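You operate a simulated robot arm through the tools that you are given. There is no shell and no other tool. Be economical: measure what you need, move in short steps, check, and stop when the job is done.

The job below is to be done with a simulated two-armed robot. You get a single attempt, and the scene is never put back.

## Task
Put the grey fluff from the top of the black-legged table on the shelf under the black-legged table. Then put the blue tape roll on the top of the black-legged table away on the fourth right shelf from the bottom of the green rack. Then take the small blue cone on the top of the black-legged table and put it away on the shelf of the side table. Then put the yellow spool on the top of the checked table. Then put the green spool on the top of the black-legged table. Then put one of the white spools from the fourth left shelf from the bottom of the green rack on the right end of the long steel table. Do these in the order given. Set down upright: grey fluff, yellow spool, green spool, white spool.

Only the result counts: the job must be done as asked and must still hold three seconds after the hand-in. Knocking over, shifting, dropping, spilling or breaking anything else fails it.

## Robot
Two 7-joint arms with two-finger parallel grippers on one trunk, on a base that drives. Base frame: it is fixed to the floor where the robot stands at the start and does not move with it; the origin is under the middle of the robot, x ahead of it, y to its left, z up. Lengths are in m, angles in rad, forces in N, time in s.
The left shoulder is at the start at [0.05, 0.187, 1.06], the right one opposite. With the tool pointing down near the work surface each hand reaches from about 0.1 to 0.66 m from the robot's upright axis, wherever it stands, measured 20 degrees to its own side. Places, roughly: blue tape roll (8x8x5 cm) [0.6, 0, 0.8]; fourth right shelf of the green rack [-2, 0.6, 1.2]; green spool (7x7x9 cm) [-1.8, -0.4, 1.3]; grey fluff (8x6x6 cm) [0.5, -0.2, 0.8]; right end of the long steel table [-1.7, -2.6, 0.8]; shelf of the side table [1.6, -5.7, 0.6]; shelf under the black-legged table [0.6, -0.4, 0.3]; small blue cone (6x6x13 cm) [0.8, 0.1, 0.9]; top of the black-legged table [0.6, -0.4, 0.8]; top of the checked table [0.3, -1.9, 0.8]; white spool (7x7x9 cm) [-2, 0, 1.3]; yellow spool (7x7x9 cm) [-1.8, -0.5, 1.3]. Payload 3.43 kg a hand.
The TCP of each hand is the grasp point between the finger pads, 0.03 m short of the fingertips. In the tool frame z runs along the fingers and y along their closing line. Largest opening 0.094 m; finger width 0.028, thickness 0.01; the body of the gripper, 0.05 by 0.096 m, starts 0.055 m behind the TCP.
Orientation is that of the tool frame in the base frame, as [roll, pitch, yaw] about the fixed x, y, z axes, in that order (R = Rz(yaw) Ry(pitch) Rx(roll)). With the fingers straight down and closing along the base's y, the tool's x points along the base's -x, its y along +y and its z along -z.

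## Interface
- The arms move only by the tool send_rows. It takes "left_increments", "right_increments" or both (then of equal length, played together; a hand with none holds still); each is a list that holds one entry, the list of rows, each a list of 7 numbers: the shift along the tool's x, y, z in units of 100 mm (1.0 is 100 mm), then the turn, a rotation vector about the tool's x, y, z in units of 45 degrees (1.0 is 45 degrees), then the gripper command, from -1 (fully open) to 1 (shut), values between in proportion. In form: [[[tx, ty, tz, rx, ry, rz, gripper], ...]]. A call has 1 to 8 rows; each row is the pose to reach, as a shift and turn from the pose commanded when the call began, along the tool's axes at that moment. A call with a number of a shift or a turn outside -1 to 1 is refused whole. Each row takes 0.2 s and may step no farther than 0.05 m and 0.15 rad from the row before; otherwise, or with a gripper value out of range, the whole call is refused. Where a pose cannot be reached the arm comes as near as it can. A force on the tool above 40 N (or 10 N above the force at the start of the call, whichever is more), or a blocked arm, ends the call early, and 0.2 s more pass. Each finger travels about 0.153 m/s and halts on what it meets, pressing with about 24 N; the grip force reading is that of the motor and also rises with nothing between the fingers. The clock runs only during rows and for 0.2 s after the last one: add rows that repeat a pose to give the fingers time. It gives the time, the measured TCP pose, the force on the tool (base axes), the opening and the grip force at its end, in the units of the frame above (readings bear some noise), with the torque about the TCP (base axes, N m) and any sound that the robot's microphone picked up.
- Cameras (640 x 400 px; columns grow to the right, rows downward): "scene" is now at [0.1387, -0.0302, 1.2193]; the picture's right is [-0.35, -0.94, 0.00], its down [-0.57, 0.21, -0.80] and it looks along [0.74, -0.28, -0.61] (base axes); focal length 214 px, centre (320, 200). "left" rides on the left gripper at [0.076, -0.014, -0.102] in its tool frame; the picture's right is [0.18, 0.98, 0.00], its down [-0.75, 0.14, -0.64] and it looks along [-0.63, 0.12, 0.77] (tool axes); focal length 243 px, centre (320, 200). "right" rides on the right gripper at [0.076, 0.014, -0.103] in its tool frame; the picture's right is [-0.18, 0.98, 0.00], its down [-0.75, -0.14, -0.64] and it looks along [-0.63, -0.12, 0.77] (tool axes); focal length 243 px, centre (320, 200). There is no depth. A picture from a camera that has moved, and an enlarged one, comes with that camera's place and axes in the base frame and with its lens.
- get_image(camera): a new picture of that camera. It takes no simulated time.
- lift_body(by): slides the trunk up (or, below 0, down) by that many m; the arms and the scene camera ride with it, the base frame stays. It gives what a move gives, with no picture.
- base_move(legs): drives the robot by 1 to 6 legs, each [ahead, left, turn to the left] in m, m and rad, along the robot's own axes; the way and the turn of a leg run together, so that a leg with both is an arc; at most 1.5 m and 3.142 rad a leg. The arms and the cameras ride along, it lands a little off, and it stops where it bumps. It gives what a move gives.
- head_to(pan, tilt): turns the head with the scene camera to pan (to the left, within 1.396 rad either way) and tilt (down, from -0.506 to 1.204), counted from straight ahead of the robot. It gives what a move gives.
- inspect(camera, box): a new picture of the part [left, top, right, bottom] of that camera's present view, enlarged. It takes no simulated time.
- finish_job(): hands the job in; it is judged then, once.

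Work in short steps. Places have to be worked out from the pictures, the camera data and where the tool is seen: move nearer, look again, correct. Check each grasp and each placing, and mend what went wrong. You have 186 turns and 166 pictures in all, those below and enlarged ones among them. Open the grippers and draw the arms clear of the work before you hand the job in, unless the task says otherwise; then end with one line.

The tools are called after "Call:" as a command line: name --argument value ..., lists and objects as JSON in quotes. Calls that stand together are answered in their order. send_rows: Moves the arms, as the interface text tells. Its arguments: {"type":"object","properties":{"left_increments":{"type":"array"},"right_increments":{"type":"array"}},"required":[]} The other tools are called the same way: lift_body (by) slides the trunk up or down; base_move (legs) drives the base; head_to (pan, tilt) turns the head that bears the scene camera; get_image (camera) takes a picture; inspect (camera, box) takes an enlarged picture of a part of a camera's view; finish_job () hands the job in.

At the start:

```text
t: 0.0
left_eef_pos: [0.4034, -0.0193, 1.1083]
left_tool_rot: [-3.14, -0.001, -3.141]
left_ft_force: [-0.4, 0.6, -0.2]
left_torque: [0.01, -0.01, 0.02]
left_finger_gap: 0.0939
left_grasp_force: 0.0
right_eef_pos: [0.2864, -0.3667, 1.1119]
right_tool_rot: [-3.141, 0.001, 3.141]
right_ft_force: [0.0, -0.7, 0.3]
right_torque: [0.02, 0.0, -0.04]
right_finger_gap: 0.0938
right_grasp_force: 0.2
trunk travel left (down, up): [-0.275, 0.157]
robot x, y, heading: [0.0002, -0.0005, -0.003]
head pan, tilt: [-0.358, 0.651]
```

scene: 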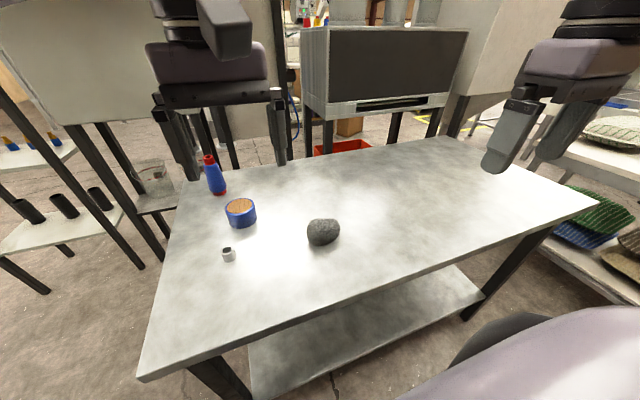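
right: 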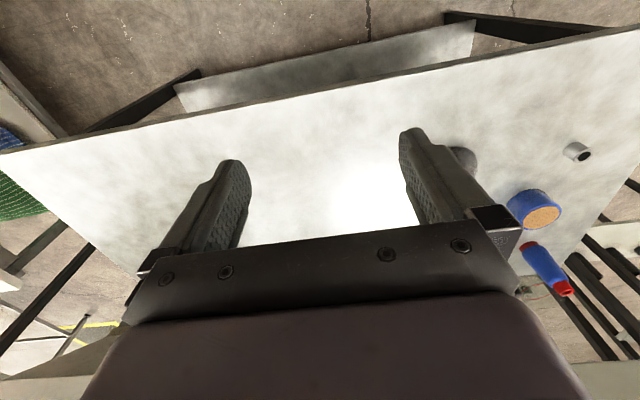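
left: 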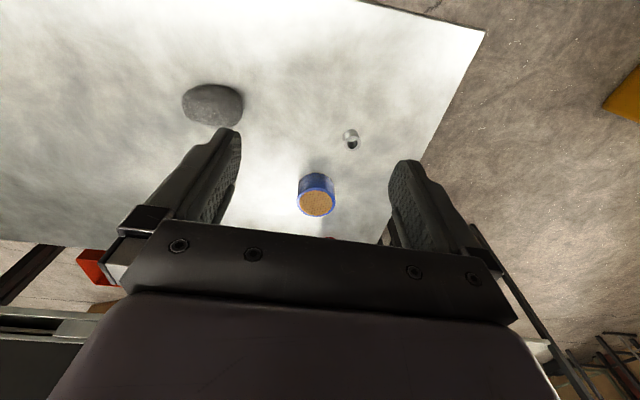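

The fluff looks to be at about (0.51, -0.18), and the table's near edge at about x=0.33. I'll look closer at the fluff and the table objects.

Call:
inspect --camera "scene" --box '[180, 140, 380, 265]'

Call:
inspect --camera "left" --box '[160, 60, 400, 210]'

Call:
head_to --pan -0.5 --tilt 1.1

Call:
get_image --camera "scene"

```text
3.20 times, centred on (280, 202) of scene
camera zoom: at [0.1387, -0.0302, 1.2193], right [-0.35, -0.94, 0.0], down [-0.57, 0.21, -0.8], along [0.74, -0.28, -0.61], focal length 686 px, centre (448, 192)
```

zoom: 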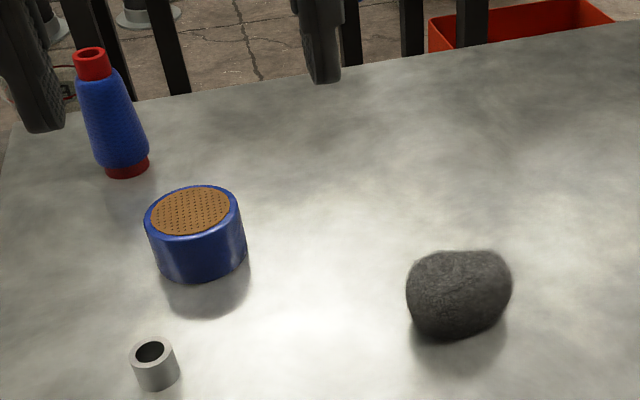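

```text
2.67 times, centred on (280, 135) of left
camera zoom: at [0.3264, -0.0343, 1.2135], right [-0.18, 0.98, 0.0], down [0.75, 0.14, 0.64], along [0.63, 0.12, -0.77], focal length 647 px, centre (427, 373)
```

zoom: 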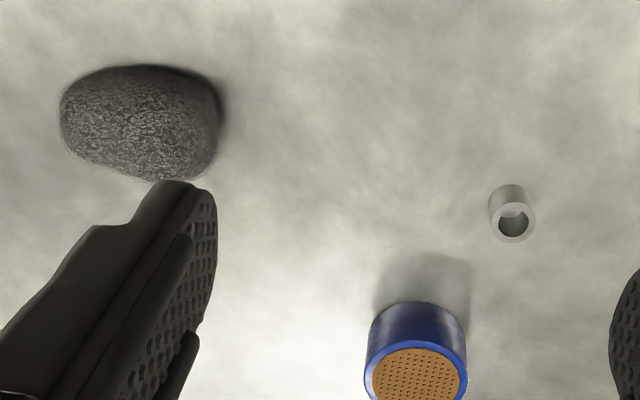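

```text
t: 0.9
left_eef_pos: [0.4037, -0.0198, 1.1091]
left_tool_rot: [-3.141, 0.001, -3.141]
left_ft_force: [0.6, 0.1, 0.1]
left_torque: [0.01, -0.01, -0.04]
left_finger_gap: 0.094
left_grasp_force: 0.0
right_eef_pos: [0.2869, -0.3668, 1.112]
right_tool_rot: [-3.14, 0.0, -3.141]
right_ft_force: [0.2, 0.5, -0.5]
right_torque: [0.01, 0.0, 0.01]
right_finger_gap: 0.0941
right_grasp_force: 0.1
trunk travel left (down, up): [-0.275, 0.157]
robot x, y, heading: [0.0002, 0.001, 0.001]
head pan, tilt: [-0.499, 1.1]
```

```text
160 pictures are left
camera scene: at [0.113, -0.03, 1.1852], right [-0.48, -0.88, 0.0], down [-0.78, 0.43, -0.45], along [0.4, -0.22, -0.89], focal length 214 px, centre (320, 200)
```

scene: 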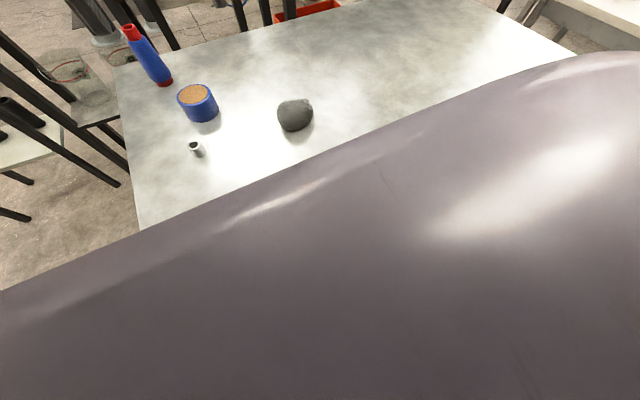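

The fluff's long axis lies along y, so I want the right hand to close along x with a tilted approach. That lets it place the fluff upright under the table. I'll yaw the right hand +90° and then tilt it toward +y.

Call:
send_rows --right_increments '[[[0, 0, 0, 0, 0, -0.167, -1], [0, 0, 0, 0, 0, -0.333, -1], [0, 0, 0, 0, 0, -0.5, -1], [0, 0, 0, 0, 0, -0.667, -1], [0, 0, 0, 0, 0, -0.833, -1], [0, 0, 0, 0, 0, -1, -1]]]'

Call:
send_rows --right_increments '[[[0, 0, 0, 0, 0, -0.167, -1], [0, 0, 0, 0, 0, -0.333, -1], [0, 0, 0, 0, 0, -0.5, -1], [0, 0, 0, 0, 0, -0.667, -1], [0, 0, 0, 0, 0, -0.833, -1], [0, 0, 0, 0, 0, -1, -1]]]'

Call:
send_rows --right_increments '[[[0, 0, 0, 0, -0.15, 0, -1], [0, 0, 0, 0, -0.3, 0, -1], [0, 0, 0, 0, -0.45, 0, -1], [0, 0, 0, 0, -0.6, 0, -1], [0, 0, 0, 0, -0.75, 0, -1], [0, 0, 0, 0, -0.889, 0, -1]]]'

Call:
head_to --pan -0.3 --tilt 0.7

Call:
get_image --camera "scene"

Call:
get_image --camera "right"

```text
t: 2.3
left_eef_pos: [0.4024, -0.0201, 1.1086]
left_tool_rot: [3.139, 0.0, -3.141]
left_ft_force: [0.2, 0.0, 0.0]
left_torque: [0.04, -0.03, -0.04]
left_finger_gap: 0.0938
left_grasp_force: 0.1
right_eef_pos: [0.2795, -0.3336, 1.0992]
right_tool_rot: [-3.141, -0.001, -2.358]
right_ft_force: [-0.3, 0.3, 0.6]
right_torque: [0.01, -0.02, 0.0]
right_finger_gap: 0.0939
right_grasp_force: 0.0
right hand out of reach, approached as far as the arm can: row 5, 6
trunk travel left (down, up): [-0.275, 0.157]
robot x, y, heading: [0.0018, 0.0027, 0.001]
head pan, tilt: [-0.499, 1.1]
```

```text
t: 3.7
left_eef_pos: [0.4019, -0.02, 1.1096]
left_tool_rot: [-3.141, -0.001, -3.141]
left_ft_force: [-0.4, 0.7, 0.4]
left_torque: [0.03, 0.0, 0.0]
left_finger_gap: 0.0938
left_grasp_force: 0.1
right_eef_pos: [0.2038, -0.2202, 1.0882]
right_tool_rot: [3.14, -0.005, -1.57]
right_ft_force: [0.6, 0.0, -0.7]
right_torque: [0.0, 0.03, -0.04]
right_finger_gap: 0.0938
right_grasp_force: 0.0
right hand out of reach, approached as far as the arm can: row 1, 2, 3, 4, 5, 6
trunk travel left (down, up): [-0.275, 0.157]
robot x, y, heading: [0.0009, 0.001, 0.001]
head pan, tilt: [-0.499, 1.1]
```

```text
t: 4.5
left_eef_pos: [0.4028, -0.0201, 1.1088]
left_tool_rot: [-3.139, 0.003, -3.141]
left_ft_force: [-0.3, -0.1, 0.3]
left_torque: [0.0, 0.0, 0.02]
left_finger_gap: 0.0941
left_grasp_force: 0.0
right_eef_pos: [0.1732, -0.1912, 1.1029]
right_tool_rot: [-3.137, 0.318, -1.565]
right_ft_force: [-1.0, -0.9, -0.8]
right_torque: [-0.04, -0.01, 0.11]
right_finger_gap: 0.0941
right_grasp_force: 0.2
right hand out of reach, approached as far as the arm can: row 1, 2, 3, 4
trunk travel left (down, up): [-0.275, 0.157]
robot x, y, heading: [0.0034, -0.0026, 0.004]
head pan, tilt: [-0.499, 1.1]
stopped in row 4 (right hand): the force on the tool passed its limit at 67 N (the readings are from after the stop); the commanded pose is now the measured one
```

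```text
t: 5.4
left_eef_pos: [0.4033, -0.0197, 1.108]
left_tool_rot: [-3.142, 0.0, 3.142]
left_ft_force: [-0.2, 0.3, 0.6]
left_torque: [0.0, -0.03, 0.06]
left_finger_gap: 0.0942
left_grasp_force: 0.0
right_eef_pos: [0.1715, -0.1912, 1.1029]
right_tool_rot: [-3.135, 0.318, -1.567]
right_ft_force: [-0.3, -1.9, -0.8]
right_torque: [-0.07, -0.04, 0.11]
right_finger_gap: 0.094
right_grasp_force: 0.0
trunk travel left (down, up): [-0.275, 0.157]
robot x, y, heading: [0.001, 0.0, 0.002]
head pan, tilt: [-0.3, 0.7]
```

```text
159 pictures are left
camera scene: at [0.1386, -0.0249, 1.215], right [-0.3, -0.96, 0.0], down [-0.62, 0.19, -0.76], along [0.73, -0.23, -0.64], focal length 214 px, centre (320, 200)
```

scene: 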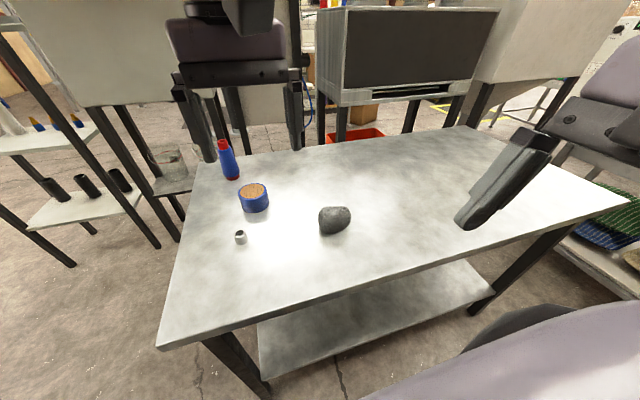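

```text
158 pictures are left
camera right: at [0.1576, -0.2964, 1.1773], right [-0.98, 0.17, 0.05], down [0.14, 0.52, 0.85], along [0.12, 0.84, -0.53], focal length 243 px, centre (320, 200)
```

right: 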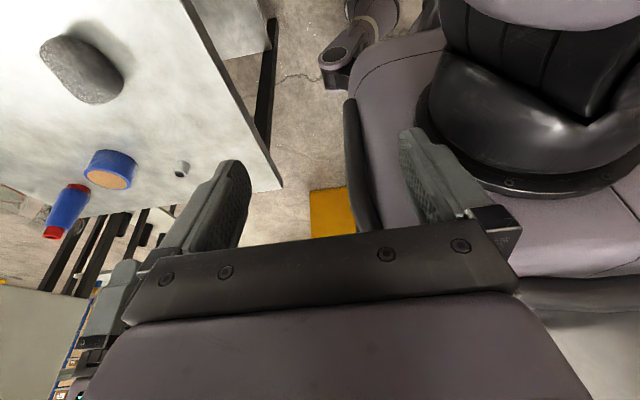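

The +90° yaw isn't reachable there, and the hand touched the body. I'll unwind to a mild +22° yaw and use the base's heading for the rest of the approach angle.

Call:
send_rows --right_increments '[[[0.225, -0.15, 0, 0, 0.1, 0, -1], [0.45, -0.3, 0, 0, 0.2, 0, -1], [0.675, -0.45, 0, 0, 0.3, 0, -1], [0.9, -0.6, 0, 0, 0.405, 0, -1]]]'

Call:
send_rows --right_increments '[[[0.15, -0.1, 0, 0, 0, 0.167, -1], [0.3, -0.2, 0, 0, 0, 0.333, -1], [0.45, -0.3, 0, 0, 0, 0.5, -1], [0.6, -0.4, 0, 0, 0, 0.667, -1], [0.7, -0.5, 0, 0, 0, 0.833, -1], [0.8, -0.6, 0, 0, 0, 1, -1]]]'

Call:
send_rows --right_increments '[[[0, 0, 0, 0, 0, 0.167, -1], [0, 0, 0, 0, 0, 0.333, -1], [0, 0, 0, 0, 0, 0.5, -1]]]'

Call:
head_to --pan -1.2 --tilt 0.7

Call:
get_image --camera "scene"

```text
t: 6.4
left_eef_pos: [0.4026, -0.0201, 1.1094]
left_tool_rot: [-3.141, 0.001, 3.141]
left_ft_force: [0.2, -0.9, -0.4]
left_torque: [0.0, 0.03, 0.03]
left_finger_gap: 0.094
left_grasp_force: 0.1
right_eef_pos: [0.1933, -0.2286, 1.0855]
right_tool_rot: [-3.136, -0.004, -1.569]
right_ft_force: [-1.2, 0.3, 0.3]
right_torque: [0.02, 0.0, -0.02]
right_finger_gap: 0.0938
right_grasp_force: 0.1
right hand out of reach, approached as far as the arm can: row 1, 2, 3, 4
trunk travel left (down, up): [-0.275, 0.157]
robot x, y, heading: [-0.0014, -0.0015, 0.002]
head pan, tilt: [-0.3, 0.7]
```

```text
t: 7.8
left_eef_pos: [0.4025, -0.0195, 1.1094]
left_tool_rot: [3.141, 0.0, 3.141]
left_ft_force: [0.1, -0.5, 0.6]
left_torque: [0.02, 0.0, 0.01]
left_finger_gap: 0.0937
left_grasp_force: 0.1
right_eef_pos: [0.2546, -0.3107, 1.0855]
right_tool_rot: [-3.138, 0.002, -2.355]
right_ft_force: [-0.4, -0.2, -0.5]
right_torque: [0.01, 0.0, 0.0]
right_finger_gap: 0.0939
right_grasp_force: 0.0
trunk travel left (down, up): [-0.275, 0.157]
robot x, y, heading: [-0.0012, 0.0022, -0.001]
head pan, tilt: [-0.3, 0.7]
```

```text
t: 8.6
left_eef_pos: [0.4032, -0.0201, 1.109]
left_tool_rot: [-3.139, 0.0, 3.142]
left_ft_force: [-0.5, 0.4, -0.1]
left_torque: [-0.01, 0.0, -0.02]
left_finger_gap: 0.094
left_grasp_force: 0.0
right_eef_pos: [0.2539, -0.3106, 1.0865]
right_tool_rot: [-3.139, 0.003, -2.75]
right_ft_force: [-0.2, 0.3, 0.2]
right_torque: [-0.02, 0.01, -0.02]
right_finger_gap: 0.0941
right_grasp_force: 0.0
trunk travel left (down, up): [-0.275, 0.157]
robot x, y, heading: [-0.0006, 0.0002, 0.0]
head pan, tilt: [-0.3, 0.7]
```

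```text
t: 9.8
left_eef_pos: [0.4028, -0.0196, 1.1091]
left_tool_rot: [3.141, 0.0, -3.141]
left_ft_force: [-0.5, 0.4, 1.0]
left_torque: [0.02, 0.02, 0.0]
left_finger_gap: 0.0941
left_grasp_force: 0.1
right_eef_pos: [0.2536, -0.3103, 1.0873]
right_tool_rot: [-3.137, 0.004, -2.744]
right_ft_force: [0.5, -0.4, -0.3]
right_torque: [-0.02, 0.02, -0.03]
right_finger_gap: 0.094
right_grasp_force: 0.1
trunk travel left (down, up): [-0.275, 0.157]
robot x, y, heading: [-0.001, -0.0013, 0.001]
head pan, tilt: [-1.201, 0.7]
```

```text
157 pictures are left
camera scene: at [0.0883, -0.079, 1.2151], right [-0.93, -0.36, 0.0], down [-0.23, 0.6, -0.76], along [0.28, -0.71, -0.64], focal length 214 px, centre (320, 200)
```

scene: 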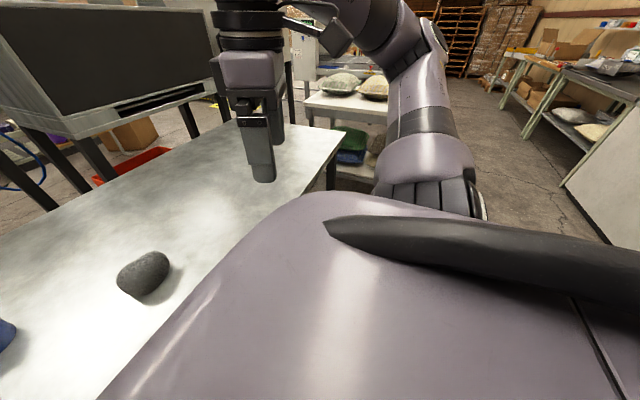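

The floor to the right is clear. I'll drive to about (-0.04, -0.42) and turn left 45°.

Call:
base_move --legs '[[-0.05, -0.42, 0], [0, 0, 0.785]]'

Call:
head_to --pan -0.1 --tilt 0.75

Call:
get_image --camera "scene"

Call:
get_image --camera "right"

```text
t: 16.1
left_eef_pos: [0.2461, -0.1409, 1.1095]
left_tool_rot: [-3.14, -0.001, -2.352]
left_ft_force: [0.0, 0.3, 1.1]
left_torque: [-0.03, -0.03, 0.05]
left_finger_gap: 0.0941
left_grasp_force: 0.1
right_eef_pos: [0.3499, -0.4524, 1.0869]
right_tool_rot: [-3.139, 0.003, -1.956]
right_ft_force: [-0.9, -0.7, -0.5]
right_torque: [-0.01, 0.02, 0.01]
right_finger_gap: 0.0944
right_grasp_force: 0.1
trunk travel left (down, up): [-0.275, 0.157]
robot x, y, heading: [-0.0518, -0.4138, 0.788]
head pan, tilt: [-1.201, 0.7]
```

```text
t: 17.4
left_eef_pos: [0.2465, -0.1425, 1.1098]
left_tool_rot: [-3.141, 0.0, -2.353]
left_ft_force: [0.2, 0.3, -0.8]
left_torque: [0.02, -0.01, -0.01]
left_finger_gap: 0.094
left_grasp_force: 0.1
right_eef_pos: [0.3486, -0.4522, 1.0871]
right_tool_rot: [-3.139, 0.004, -1.958]
right_ft_force: [0.3, -0.5, -0.2]
right_torque: [0.0, -0.01, -0.02]
right_finger_gap: 0.094
right_grasp_force: 0.1
trunk travel left (down, up): [-0.275, 0.157]
robot x, y, heading: [-0.0521, -0.4109, 0.791]
head pan, tilt: [-0.099, 0.75]
```

```text
156 pictures are left
camera scene: at [0.0533, -0.319, 1.2109], right [0.64, -0.77, 0.0], down [-0.53, -0.43, -0.73], along [0.56, 0.47, -0.68], focal length 214 px, centre (320, 200)
```

scene: 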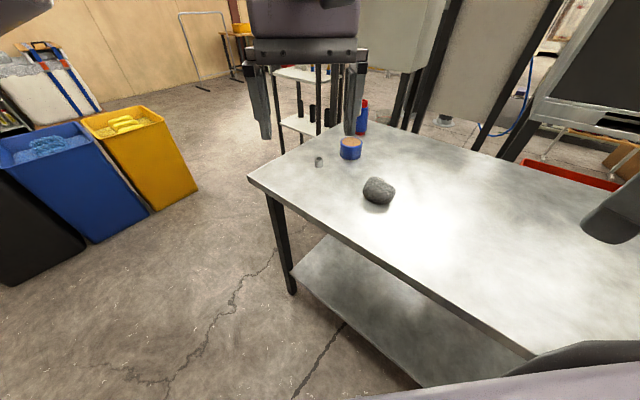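

```text
155 pictures are left
camera right: at [0.3063, -0.518, 1.1893], right [-0.84, 0.54, 0.0], down [0.41, 0.64, 0.65], along [0.35, 0.54, -0.76], focal length 243 px, centre (320, 200)
```

right: 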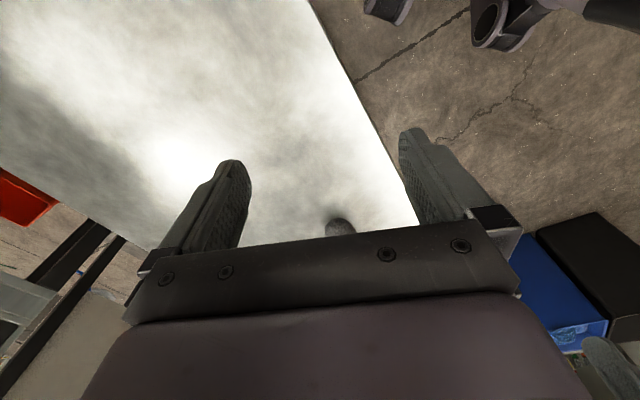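

The fluff triangulates to about (0.474, -0.164, 0.85), with the table top near z 0.82. I'll lower the trunk 0.13 and tilt the right tool 40° forward while moving toward the fluff.

Call:
lift_body --by -0.13

Call:
send_rows --right_increments '[[[-0.15, 0, 0, 0, -0.15, 0, -1], [-0.3, 0, 0, 0, -0.3, 0, -1], [-0.45, 0, 0, 0, -0.45, 0, -1], [-0.6, 0, 0, 0, -0.6, 0, -1], [-0.75, 0, 0, 0, -0.75, 0, -1], [-0.9, 0, 0, 0, -0.889, 0, -1]]]'

Call:
get_image --camera "right"

Call:
get_image --camera "scene"

```text
t: 19.0
left_eef_pos: [0.247, -0.1418, 0.9796]
left_tool_rot: [3.141, 0.0, -2.352]
left_ft_force: [0.6, -0.6, 0.7]
left_torque: [-0.02, -0.04, -0.02]
left_finger_gap: 0.0942
left_grasp_force: 0.1
right_eef_pos: [0.3491, -0.4525, 0.9563]
right_tool_rot: [-3.138, 0.003, -1.956]
right_ft_force: [-0.4, 0.6, -1.1]
right_torque: [0.01, -0.01, 0.03]
right_finger_gap: 0.094
right_grasp_force: 0.1
trunk travel left (down, up): [-0.145, 0.287]
robot x, y, heading: [-0.0531, -0.4143, 0.79]
head pan, tilt: [-0.099, 0.75]
```

```text
t: 20.4
left_eef_pos: [0.2471, -0.1412, 0.9795]
left_tool_rot: [-3.141, 0.0, -2.353]
left_ft_force: [0.2, 0.4, 0.0]
left_torque: [-0.01, -0.02, -0.01]
left_finger_gap: 0.0941
left_grasp_force: 0.1
right_eef_pos: [0.3835, -0.368, 0.9566]
right_tool_rot: [-3.139, 0.705, -1.952]
right_ft_force: [0.2, 0.4, -0.5]
right_torque: [0.0, 0.01, -0.02]
right_finger_gap: 0.0938
right_grasp_force: 0.0
trunk travel left (down, up): [-0.145, 0.287]
robot x, y, heading: [-0.0534, -0.4142, 0.791]
head pan, tilt: [-0.099, 0.75]
```

```text
154 pictures are left
camera right: at [0.323, -0.4786, 0.9863], right [-0.86, 0.5, 0.12], down [0.19, 0.09, 0.98], along [0.48, 0.86, -0.18], focal length 243 px, centre (320, 200)
```

right: 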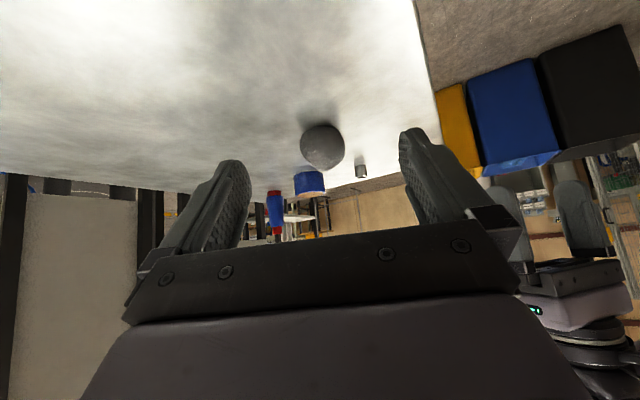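

```text
153 pictures are left
camera scene: at [0.0533, -0.3189, 1.0809], right [0.64, -0.77, 0.0], down [-0.53, -0.43, -0.73], along [0.56, 0.47, -0.68], focal length 214 px, centre (320, 200)
```

scene: 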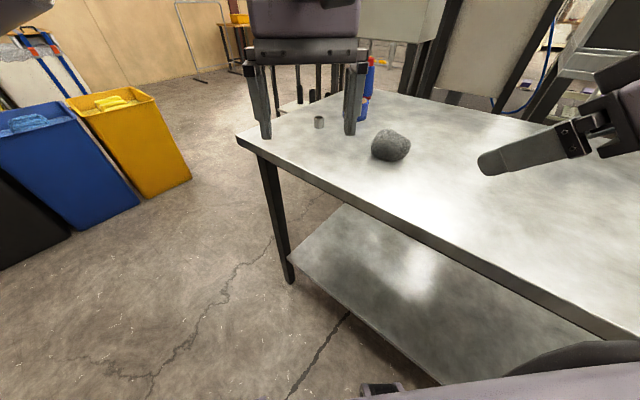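

Both views put the fluff at about (0.485, -0.166, 0.842). I'll line up laterally, advance partway along the tool axis, and look.

Call:
send_rows --right_increments '[[[-0.32, -0.06, 0.2, 0, 0, 0, -1], [-0.64, -0.12, 0.4, 0, 0, 0, -1], [-0.975, -0.19, 0.6, 0, 0, 0, -1], [-0.975, -0.19, 0.95, 0, 0, 0, -1]]]'

Call:
get_image --camera "right"

Call:
get_image --camera "scene"

```text
t: 21.4
left_eef_pos: [0.2465, -0.1409, 0.9801]
left_tool_rot: [3.141, 0.0, -2.352]
left_ft_force: [0.0, 0.2, -0.5]
left_torque: [-0.01, 0.01, 0.02]
left_finger_gap: 0.0941
left_grasp_force: 0.0
right_eef_pos: [0.4524, -0.2486, 0.9456]
right_tool_rot: [-3.137, 0.701, -1.953]
right_ft_force: [0.6, -0.8, 1.0]
right_torque: [0.01, -0.02, 0.03]
right_finger_gap: 0.0939
right_grasp_force: 0.1
trunk travel left (down, up): [-0.145, 0.287]
robot x, y, heading: [-0.0536, -0.4157, 0.791]
head pan, tilt: [-0.099, 0.75]
```

```text
152 pictures are left
camera right: at [0.3913, -0.3584, 0.9758], right [-0.86, 0.5, 0.12], down [0.19, 0.1, 0.98], along [0.48, 0.86, -0.18], focal length 243 px, centre (320, 200)
```

right: 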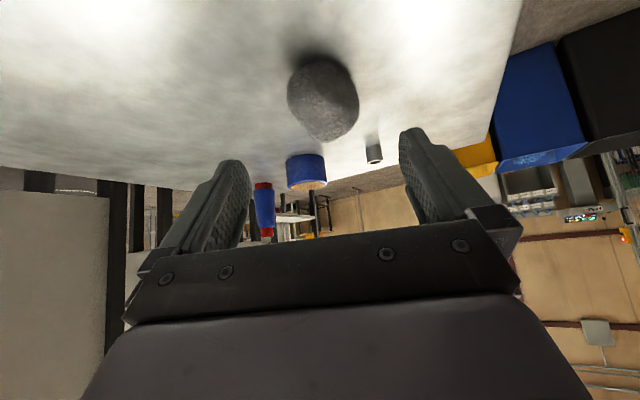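

```text
151 pictures are left
camera scene: at [0.0533, -0.3188, 1.0808], right [0.64, -0.77, 0.0], down [-0.53, -0.43, -0.73], along [0.56, 0.47, -0.68], focal length 214 px, centre (320, 200)
```

scene: 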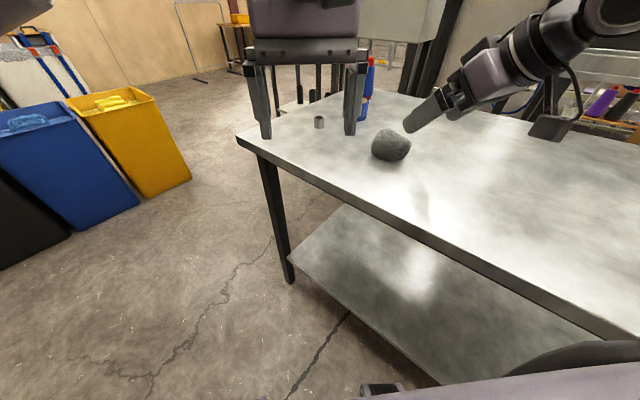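

The fluff is at about (0.481, -0.171), in line with the tool axis. I'll advance 0.118 along the tool and close.

Call:
send_rows --right_increments '[[[0.01, 0.01, 0.3, 0, 0, 0, -1], [0.02, 0.02, 0.6, 0, 0, 0, -1], [0.03, 0.02, 0.9, 0, 0, 0, -1]]]'

Call:
send_rows --right_increments '[[[0, 0, 0.14, 0, 0, 0, -1], [0, 0, 0.27, 0, 0, 0, -1], [0, 0, 0.27, 0, 0, 0, 1], [0, 0, 0.27, 0, 0, 0, 1], [0, 0, 0.27, 0, 0, 0, 1]]]'

Call:
get_image --camera "right"

Call:
get_image --camera "scene"

```text
t: 22.2
left_eef_pos: [0.247, -0.141, 0.9785]
left_tool_rot: [3.14, 0.0, -2.351]
left_ft_force: [0.0, 0.0, 0.6]
left_torque: [0.04, 0.02, 0.01]
left_finger_gap: 0.094
left_grasp_force: 0.0
right_eef_pos: [0.4715, -0.1967, 0.877]
right_tool_rot: [-3.138, 0.701, -1.952]
right_ft_force: [-0.7, -0.4, -0.4]
right_torque: [0.01, 0.04, 0.01]
right_finger_gap: 0.0938
right_grasp_force: 0.1
trunk travel left (down, up): [-0.145, 0.287]
robot x, y, heading: [-0.0479, -0.4101, 0.796]
head pan, tilt: [-0.099, 0.75]
```

```text
t: 23.4
left_eef_pos: [0.2478, -0.1411, 0.9799]
left_tool_rot: [3.14, 0.001, -2.353]
left_ft_force: [-0.3, 0.2, 0.5]
left_torque: [-0.01, 0.0, -0.02]
left_finger_gap: 0.0941
left_grasp_force: 0.1
right_eef_pos: [0.478, -0.1813, 0.8566]
right_tool_rot: [-3.139, 0.702, -1.954]
right_ft_force: [1.1, 0.7, 1.0]
right_torque: [-0.02, 0.0, -0.01]
right_finger_gap: 0.0587
right_grasp_force: 23.9
trunk travel left (down, up): [-0.145, 0.287]
robot x, y, heading: [-0.0498, -0.4152, 0.792]
head pan, tilt: [-0.099, 0.75]
```

```text
150 pictures are left
camera right: at [0.4174, -0.2917, 0.8858], right [-0.86, 0.5, 0.12], down [0.19, 0.1, 0.98], along [0.48, 0.86, -0.18], focal length 243 px, centre (320, 200)
```

right: 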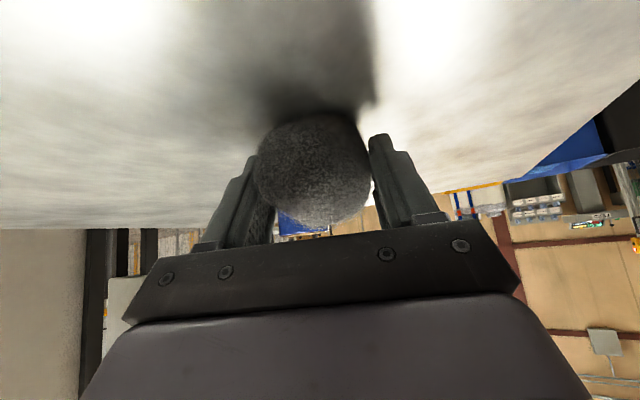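

```text
149 pictures are left
camera scene: at [0.0533, -0.3189, 1.0809], right [0.64, -0.77, 0.0], down [-0.53, -0.43, -0.73], along [0.56, 0.47, -0.68], focal length 214 px, centre (320, 200)
```

scene: 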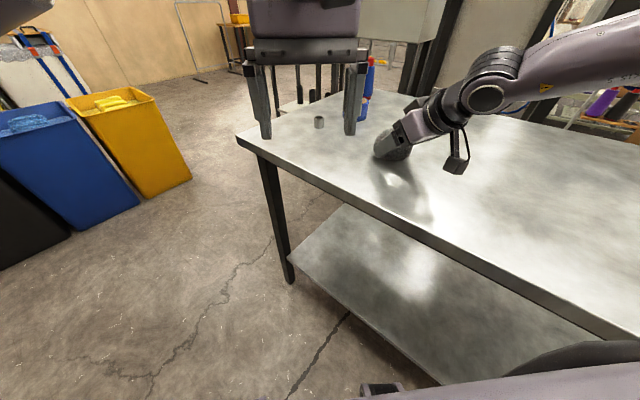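

The fluff is gripped (gap 0.059). I'll raise the trunk, back away, face the table squarely, then look at the lower shelf.

Call:
lift_body --by 0.1

Call:
base_move --legs '[[-0.45, 0, 0], [0, 0, -0.79], [0, 0.45, 0]]'

Call:
head_to --pan -0.3 --tilt 0.75

Call:
get_image --camera "scene"

```text
t: 24.7
left_eef_pos: [0.2463, -0.1404, 1.0787]
left_tool_rot: [3.141, 0.0, -2.353]
left_ft_force: [-0.7, 0.1, 0.2]
left_torque: [-0.01, 0.03, 0.05]
left_finger_gap: 0.0937
left_grasp_force: 0.0
right_eef_pos: [0.4784, -0.1818, 0.9572]
right_tool_rot: [-3.136, 0.702, -1.955]
right_ft_force: [-0.7, 0.2, -0.6]
right_torque: [0.0, 0.01, -0.02]
right_finger_gap: 0.0585
right_grasp_force: 23.6
trunk travel left (down, up): [-0.245, 0.187]
robot x, y, heading: [-0.0508, -0.412, 0.795]
head pan, tilt: [-0.099, 0.75]
```

```text
t: 33.6
left_eef_pos: [0.0334, -0.2997, 1.0793]
left_tool_rot: [-3.141, -0.001, -3.136]
left_ft_force: [-0.7, 0.6, 0.1]
left_torque: [0.0, -0.02, -0.01]
left_finger_gap: 0.0941
left_grasp_force: 0.1
right_eef_pos: [0.1691, -0.4914, 0.9551]
right_tool_rot: [-3.138, 0.702, -2.737]
right_ft_force: [0.2, 0.6, -1.7]
right_torque: [0.0, 0.0, -0.03]
right_finger_gap: 0.0548
right_grasp_force: 24.1
trunk travel left (down, up): [-0.245, 0.187]
robot x, y, heading: [-0.3734, -0.2799, 0.007]
head pan, tilt: [-0.099, 0.75]
```

```text
t: 34.3
left_eef_pos: [0.0329, -0.3003, 1.0791]
left_tool_rot: [3.141, -0.002, -3.135]
left_ft_force: [-0.2, -0.3, 0.3]
left_torque: [0.08, 0.01, -0.03]
left_finger_gap: 0.0938
left_grasp_force: 0.1
right_eef_pos: [0.1687, -0.491, 0.9562]
right_tool_rot: [-3.138, 0.701, -2.738]
right_ft_force: [0.0, -0.6, -0.3]
right_torque: [-0.04, 0.0, 0.02]
right_finger_gap: 0.0549
right_grasp_force: 24.3
trunk travel left (down, up): [-0.245, 0.187]
robot x, y, heading: [-0.3691, -0.2829, 0.001]
head pan, tilt: [-0.3, 0.75]
```

```text
148 pictures are left
camera scene: at [-0.2324, -0.3059, 1.1809], right [-0.29, -0.96, 0.0], down [-0.65, 0.2, -0.73], along [0.7, -0.21, -0.68], focal length 214 px, centre (320, 200)
```

scene: 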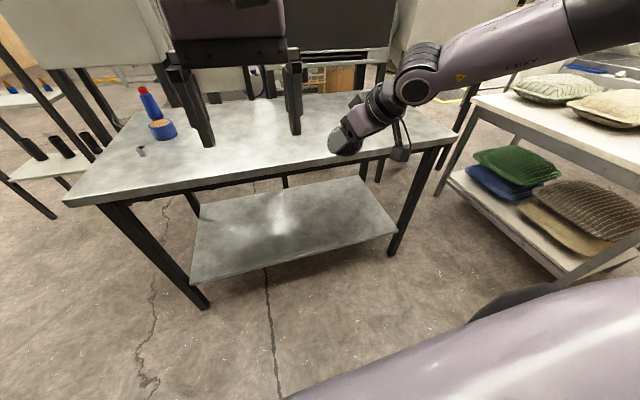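

The shelf's near edge is at about x 0.33, z about 0.3. I'll drop the trunk fully, pull the left hand back, and lower the right hand outside the table.

Call:
lift_body --by -0.24

Call:
send_rows --right_increments '[[[0.28, 0, 0.33, 0, 0, 0, 1], [0.56, 0, 0.66, 0, 0, 0, 1], [0.84, 0, 0.99, 0, 0, 0, 1]]]' --left_increments '[[[0.33, 0, 0, 0, 0, 0, -1], [0.66, 0, 0, 0, 0, 0, -1], [1.0, 0, 0, 0, 0, 0, -1]]]'

Call:
send_rows --right_increments '[[[0.28, 0, 0.33, 0, 0, 0, 1], [0.56, 0, 0.66, 0, 0, 0, 1], [0.84, 0, 0.99, 0, 0, 0, 1]]]'

Call:
get_image --camera "right"

Call:
get_image --camera "scene"

```text
t: 36.8
left_eef_pos: [0.0338, -0.3003, 0.8393]
left_tool_rot: [-3.14, 0.001, -3.138]
left_ft_force: [-0.5, 0.5, 0.2]
left_torque: [0.0, 0.01, 0.0]
left_finger_gap: 0.0941
left_grasp_force: 0.1
right_eef_pos: [0.1682, -0.4914, 0.7156]
right_tool_rot: [-3.137, 0.702, -2.739]
right_ft_force: [-0.7, 0.1, -1.1]
right_torque: [0.02, 0.01, 0.01]
right_finger_gap: 0.0541
right_grasp_force: 24.4
trunk travel left (down, up): [-0.005, 0.427]
robot x, y, heading: [-0.3696, -0.2833, 0.009]
head pan, tilt: [-0.3, 0.75]
```

```text
t: 37.6
left_eef_pos: [-0.0671, -0.3022, 0.8408]
left_tool_rot: [-3.141, 0.0, -3.137]
left_ft_force: [0.5, 0.0, 0.0]
left_torque: [-0.04, -0.02, 0.03]
left_finger_gap: 0.0937
left_grasp_force: 0.0
right_eef_pos: [0.1687, -0.4926, 0.5874]
right_tool_rot: [-3.14, 0.704, -2.739]
right_ft_force: [0.2, 0.4, -0.1]
right_torque: [-0.03, 0.06, -0.01]
right_finger_gap: 0.0541
right_grasp_force: 24.0
trunk travel left (down, up): [-0.005, 0.427]
robot x, y, heading: [-0.3688, -0.2855, 0.005]
head pan, tilt: [-0.3, 0.75]
```

```text
t: 38.4
left_eef_pos: [-0.0677, -0.303, 0.8401]
left_tool_rot: [3.14, -0.001, -3.137]
left_ft_force: [1.0, 0.6, 0.2]
left_torque: [0.01, 0.0, 0.01]
left_finger_gap: 0.0941
left_grasp_force: 0.0
right_eef_pos: [0.1539, -0.5087, 0.5011]
right_tool_rot: [-3.139, 0.702, -2.739]
right_ft_force: [0.1, -0.5, 0.0]
right_torque: [0.01, -0.05, -0.01]
right_finger_gap: 0.0536
right_grasp_force: 24.1
right hand out of reach, approached as far as the arm can: row 2, 3
trunk travel left (down, up): [-0.005, 0.427]
robot x, y, heading: [-0.3707, -0.2833, 0.008]
head pan, tilt: [-0.3, 0.75]
```

```text
147 pictures are left
camera right: at [0.0338, -0.5433, 0.5315], right [-0.25, 0.96, 0.12], down [0.2, -0.07, 0.98], along [0.95, 0.27, -0.18], focal length 243 px, centre (320, 200)
```

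right: 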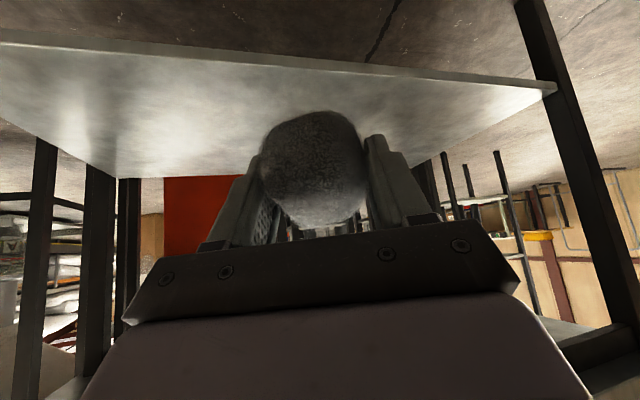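

```text
146 pictures are left
camera scene: at [-0.2324, -0.3059, 0.9409], right [-0.29, -0.96, 0.0], down [-0.65, 0.2, -0.73], along [0.7, -0.21, -0.68], focal length 214 px, centre (320, 200)
```

scene: 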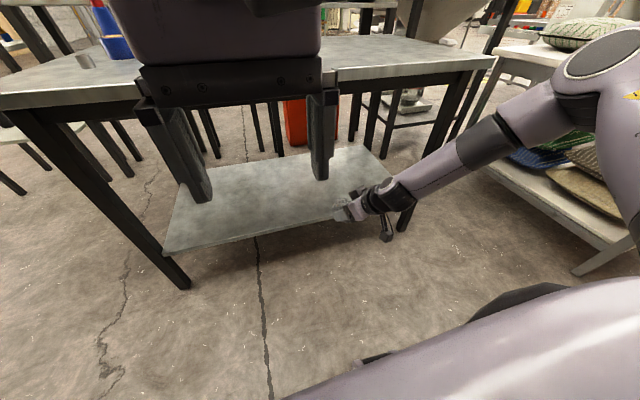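

The hand ran into a reach limit at z 0.50, and the shelf top looks to be at z about 0.27. I'll back up 0.12 and go down along the tool axis instead.

Call:
base_move --legs '[[-0.12, 0, 0]]'

Call:
send_rows --right_increments '[[[0, 0, 0.33, 0, 0, 0, 1], [0, 0, 0.66, 0, 0, 0, 1], [0, 0, 0.99, 0, 0, 0, 1]]]'

```text
t: 39.6
left_eef_pos: [-0.1845, -0.3038, 0.8403]
left_tool_rot: [3.141, 0.001, -3.135]
left_ft_force: [0.1, -0.5, -0.8]
left_torque: [0.01, -0.02, 0.01]
left_finger_gap: 0.0939
left_grasp_force: 0.0
right_eef_pos: [0.0357, -0.5094, 0.5018]
right_tool_rot: [-3.139, 0.702, -2.738]
right_ft_force: [0.7, -0.3, -0.1]
right_torque: [0.01, -0.02, 0.01]
right_finger_gap: 0.054
right_grasp_force: 24.6
trunk travel left (down, up): [-0.005, 0.427]
robot x, y, heading: [-0.4836, -0.2815, 0.005]
head pan, tilt: [-0.3, 0.75]
```

```text
t: 40.4
left_eef_pos: [-0.1846, -0.3042, 0.8406]
left_tool_rot: [-3.141, -0.001, -3.136]
left_ft_force: [1.1, 0.3, 0.0]
left_torque: [-0.02, -0.01, -0.02]
left_finger_gap: 0.0939
left_grasp_force: 0.1
right_eef_pos: [0.0477, -0.5199, 0.503]
right_tool_rot: [-3.137, 0.702, -2.738]
right_ft_force: [-0.5, 0.8, -0.5]
right_torque: [-0.02, -0.03, -0.03]
right_finger_gap: 0.0537
right_grasp_force: 23.9
right hand out of reach, approached as far as the arm can: row 1, 2, 3
trunk travel left (down, up): [-0.005, 0.427]
robot x, y, heading: [-0.4868, -0.2852, 0.004]
head pan, tilt: [-0.3, 0.75]
```

Still limited at z≈0.50. The inward yaw is the likely cause, so I'll rotate the hand about the vertical to point straight ahead, which keeps the fluff upright, and try again.

Call:
send_rows --right_increments '[[[0, 0, 0, 0.111, 0, 0.13, 1], [0, 0, 0, 0.222, 0, 0.26, 1], [0, 0, 0, 0.332, 0, 0.391, 1]]]'

Call:
send_rows --right_increments '[[[0.2, 0, 0.23, 0, 0, 0, 1], [0.4, 0, 0.46, 0, 0, 0, 1], [0.6, 0, 0.7, 0, 0, 0, 1]]]'

Call:
head_to --pan -0.8 --tilt 0.7

Call:
get_image --camera "scene"

```text
t: 41.2
left_eef_pos: [-0.1843, -0.3047, 0.8399]
left_tool_rot: [3.141, 0.0, -3.137]
left_ft_force: [-0.4, -0.3, -0.4]
left_torque: [0.01, 0.02, 0.0]
left_finger_gap: 0.0941
left_grasp_force: 0.1
right_eef_pos: [0.0406, -0.53, 0.5159]
right_tool_rot: [-3.138, 0.705, 3.139]
right_ft_force: [0.2, 0.3, -0.7]
right_torque: [0.0, 0.0, -0.05]
right_finger_gap: 0.0534
right_grasp_force: 23.8
right hand out of reach, approached as far as the arm can: row 1, 2, 3
trunk travel left (down, up): [-0.005, 0.427]
robot x, y, heading: [-0.4851, -0.2815, 0.004]
head pan, tilt: [-0.3, 0.75]
```

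```text
t: 42.0
left_eef_pos: [-0.185, -0.304, 0.8405]
left_tool_rot: [-3.14, -0.001, -3.135]
left_ft_force: [0.2, -0.6, -0.6]
left_torque: [-0.03, -0.01, 0.0]
left_finger_gap: 0.094
left_grasp_force: 0.1
right_eef_pos: [0.017, -0.5622, 0.4854]
right_tool_rot: [-3.139, 0.703, -3.141]
right_ft_force: [1.0, 0.1, -0.4]
right_torque: [0.0, 0.0, 0.0]
right_finger_gap: 0.0535
right_grasp_force: 24.1
right hand out of reach, approached as far as the arm can: row 1, 2, 3
trunk travel left (down, up): [-0.005, 0.427]
robot x, y, heading: [-0.4895, -0.2815, 0.007]
head pan, tilt: [-0.3, 0.75]
```

```text
t: 43.0
left_eef_pos: [-0.184, -0.3044, 0.8394]
left_tool_rot: [-3.141, 0.001, -3.136]
left_ft_force: [-0.3, -0.3, -0.7]
left_torque: [0.0, 0.0, 0.0]
left_finger_gap: 0.0942
left_grasp_force: 0.1
right_eef_pos: [0.0175, -0.562, 0.4865]
right_tool_rot: [-3.139, 0.703, -3.141]
right_ft_force: [-0.2, -1.2, -1.0]
right_torque: [0.05, 0.03, -0.01]
right_finger_gap: 0.0533
right_grasp_force: 23.7
trunk travel left (down, up): [-0.005, 0.427]
robot x, y, heading: [-0.4895, -0.2835, 0.005]
head pan, tilt: [-0.799, 0.7]
```

```text
145 pictures are left
camera scene: at [-0.3703, -0.343, 0.9451], right [-0.71, -0.7, 0.0], down [-0.45, 0.46, -0.76], along [0.54, -0.55, -0.64], focal length 214 px, centre (320, 200)
```

scene: 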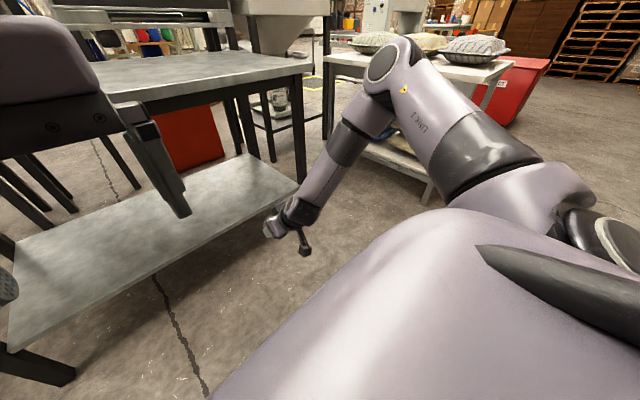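

The elbow looks strongly folded, so reaching farther forward before going down may free the arm. I'll try forward 0.1, then down 0.13.

Call:
send_rows --right_increments '[[[-0.254, 0, 0.216, 0, 0, 0, 1], [-0.508, 0, 0.432, 0, 0, 0, 1], [-0.762, 0, 0.648, 0, 0, 0, 1]]]'

Call:
send_rows --right_increments '[[[0.28, 0, 0.33, 0, 0, 0, 1], [0.56, 0, 0.66, 0, 0, 0, 1], [0.84, 0, 0.99, 0, 0, 0, 1]]]'

```text
t: 43.8
left_eef_pos: [-0.1854, -0.3033, 0.8402]
left_tool_rot: [-3.141, 0.0, -3.137]
left_ft_force: [-0.4, 0.3, 0.4]
left_torque: [0.01, -0.04, 0.0]
left_finger_gap: 0.0943
left_grasp_force: 0.0
right_eef_pos: [0.0904, -0.5795, 0.5174]
right_tool_rot: [-3.138, 0.704, -3.14]
right_ft_force: [0.5, 0.8, -0.6]
right_torque: [0.0, 0.0, -0.04]
right_finger_gap: 0.053
right_grasp_force: 24.1
right hand out of reach, approached as far as the arm can: row 1, 2, 3
trunk travel left (down, up): [-0.005, 0.427]
robot x, y, heading: [-0.4855, -0.2862, 0.005]
head pan, tilt: [-0.799, 0.7]
```

```text
t: 44.6
left_eef_pos: [-0.1856, -0.3035, 0.8393]
left_tool_rot: [3.141, 0.0, -3.137]
left_ft_force: [0.1, -0.1, 0.0]
left_torque: [-0.01, -0.02, -0.02]
left_finger_gap: 0.094
left_grasp_force: 0.1
right_eef_pos: [0.0484, -0.6032, 0.4812]
right_tool_rot: [-3.138, 0.704, -3.141]
right_ft_force: [-0.6, 0.3, 0.0]
right_torque: [0.01, 0.0, 0.03]
right_finger_gap: 0.0529
right_grasp_force: 23.7
right hand out of reach, approached as far as the arm can: row 1, 2, 3
trunk travel left (down, up): [-0.005, 0.427]
robot x, y, heading: [-0.4882, -0.2825, 0.002]
head pan, tilt: [-0.799, 0.7]
```

It slides outward and back as it goes down. I'll shift the hand outward and toward the robot, then go down again.

Call:
send_rows --right_increments '[[[0.254, -0.33, -0.216, 0, 0, 0, 1], [0.508, -0.66, -0.432, 0, 0, 0, 1], [0.762, -1.0, -0.648, 0, 0, 0, 1]]]'

Call:
send_rows --right_increments '[[[0.28, 0, 0.33, 0, 0, 0, 1], [0.56, 0, 0.66, 0, 0, 0, 1], [0.84, 0, 0.99, 0, 0, 0, 1]]]'

Call:
get_image --camera "scene"

```text
t: 45.4
left_eef_pos: [-0.1857, -0.3043, 0.8404]
left_tool_rot: [3.141, -0.002, -3.138]
left_ft_force: [0.2, 0.3, 0.1]
left_torque: [0.01, 0.02, -0.03]
left_finger_gap: 0.094
left_grasp_force: 0.0
right_eef_pos: [-0.053, -0.7054, 0.4847]
right_tool_rot: [-3.136, 0.703, -3.139]
right_ft_force: [0.6, -0.7, -0.3]
right_torque: [-0.01, -0.01, 0.03]
right_finger_gap: 0.0532
right_grasp_force: 23.7
trunk travel left (down, up): [-0.005, 0.427]
robot x, y, heading: [-0.4868, -0.2824, 0.002]
head pan, tilt: [-0.799, 0.7]
```

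```text
t: 46.2
left_eef_pos: [-0.1838, -0.3042, 0.8406]
left_tool_rot: [3.14, 0.001, -3.136]
left_ft_force: [0.5, 0.1, 0.0]
left_torque: [-0.06, -0.02, 0.01]
left_finger_gap: 0.0942
left_grasp_force: 0.1
right_eef_pos: [-0.0716, -0.7321, 0.4494]
right_tool_rot: [-3.139, 0.7, -3.139]
right_ft_force: [0.5, 0.5, -0.3]
right_torque: [0.0, 0.0, 0.01]
right_finger_gap: 0.0528
right_grasp_force: 24.0
right hand out of reach, approached as far as the arm can: row 1, 2, 3
trunk travel left (down, up): [-0.005, 0.427]
robot x, y, heading: [-0.4882, -0.2835, 0.004]
head pan, tilt: [-0.799, 0.7]
```

```text
144 pictures are left
camera scene: at [-0.3704, -0.343, 0.9451], right [-0.71, -0.7, 0.0], down [-0.45, 0.46, -0.76], along [0.54, -0.55, -0.64], focal length 214 px, centre (320, 200)
```

scene: 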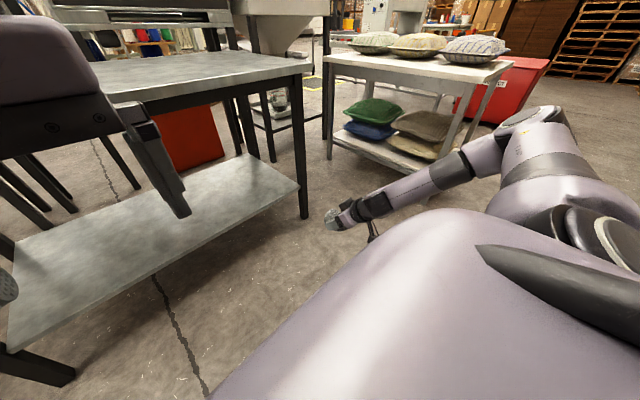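

Still limited at 0.449. I'll test whether a shallower tool pitch (about 20° below horizontal) lets the hand go lower.

Call:
send_rows --right_increments '[[[0.16, 0, 0.19, 0, -0.167, 0, 1], [0.32, 0, 0.38, 0, -0.333, 0, 1], [0.48, 0, 0.57, 0, -0.5, 0, 1], [0.648, 0, 0.762, 0, -0.667, 0, 1]]]'

```text
t: 47.2
left_eef_pos: [-0.1845, -0.3041, 0.8411]
left_tool_rot: [-3.142, 0.0, -3.135]
left_ft_force: [-0.4, 0.6, 0.6]
left_torque: [-0.02, 0.02, 0.0]
left_finger_gap: 0.0937
left_grasp_force: 0.1
right_eef_pos: [-0.0718, -0.7299, 0.351]
right_tool_rot: [-3.127, 1.228, -3.131]
right_ft_force: [0.5, -0.3, 0.0]
right_torque: [0.01, 0.04, 0.03]
right_finger_gap: 0.0524
right_grasp_force: 23.6
right hand out of reach, approached as far as the arm can: row 1
trunk travel left (down, up): [-0.005, 0.427]
robot x, y, heading: [-0.4886, -0.2811, 0.001]
head pan, tilt: [-0.799, 0.7]
```

A shallower pitch allows z=0.35. The fluff's long axis is now nose-up, but pressing it on the shelf and releasing should settle it flat. I'll clear the left hand up and back, strafe left 0.2, approach partway, and look.

Call:
send_rows --left_increments '[[[0.2, 0, -0.33, 0, 0, 0, -1], [0.4, 0, -0.66, 0, 0, 0, -1], [0.6, 0, -1.0, 0, 0, 0, -1]]]'

Call:
base_move --legs '[[0, 0.2, 0], [0.25, 0, 0]]'

Call:
get_image --camera "right"

Call:
get_image --camera "scene"

```text
t: 47.6
left_eef_pos: [-0.1987, -0.3041, 0.8676]
left_tool_rot: [3.126, 0.006, -3.114]
left_ft_force: [5.4, -1.7, -9.5]
left_torque: [0.24, -0.32, 0.14]
left_finger_gap: 0.0939
left_grasp_force: 0.1
right_eef_pos: [-0.0724, -0.7306, 0.3511]
right_tool_rot: [-3.13, 1.227, -3.133]
right_ft_force: [-0.4, 0.0, 0.0]
right_torque: [0.04, 0.04, 0.0]
right_finger_gap: 0.0526
right_grasp_force: 23.5
trunk travel left (down, up): [-0.005, 0.427]
robot x, y, heading: [-0.4884, -0.2841, 0.007]
head pan, tilt: [-0.799, 0.7]
stopped in row 2 (left hand): the force on the tool passed its limit at 65 N (the readings are from after the stop); the commanded pose is now the measured one
```

```text
t: 51.4
left_eef_pos: [0.044, -0.1005, 0.8692]
left_tool_rot: [3.127, 0.006, -3.113]
left_ft_force: [13.7, -5.8, -12.2]
left_torque: [0.89, 0.77, 0.63]
left_finger_gap: 0.0941
left_grasp_force: 0.0
right_eef_pos: [0.1728, -0.5278, 0.351]
right_tool_rot: [-3.13, 1.227, -3.131]
right_ft_force: [-0.3, 0.1, -0.3]
right_torque: [0.0, 0.03, -0.01]
right_finger_gap: 0.0517
right_grasp_force: 24.3
trunk travel left (down, up): [-0.005, 0.427]
robot x, y, heading: [-0.2436, -0.0833, 0.009]
head pan, tilt: [-0.799, 0.7]
```

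```text
143 pictures are left
camera right: at [0.0505, -0.5136, 0.3144], right [0.06, 0.98, 0.17], down [-0.35, -0.14, 0.93], along [0.93, -0.12, 0.34], focal length 243 px, centre (320, 200)
```

right: 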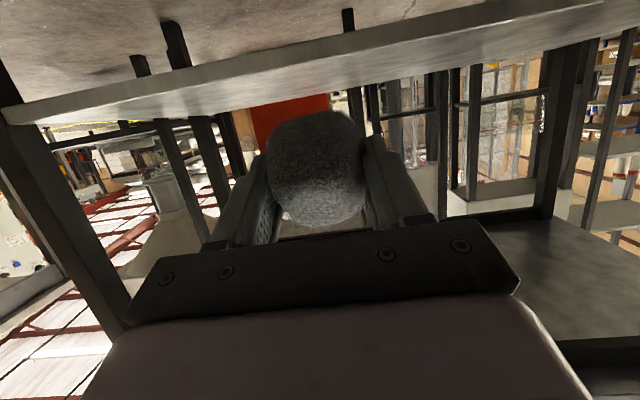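

```text
142 pictures are left
camera scene: at [-0.1254, -0.1409, 0.9475], right [-0.71, -0.71, 0.0], down [-0.44, 0.44, -0.78], along [0.55, -0.55, -0.62], focal length 214 px, centre (320, 200)
```

scene: 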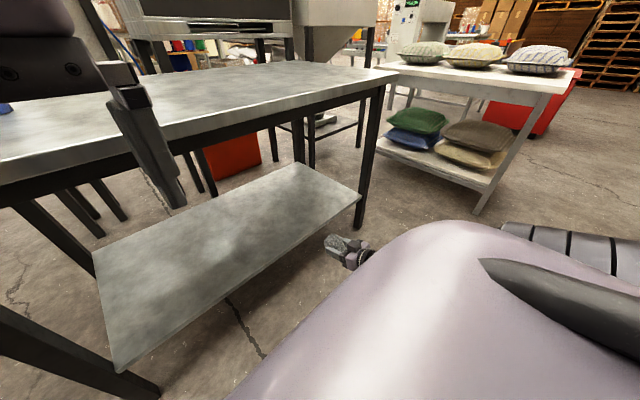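

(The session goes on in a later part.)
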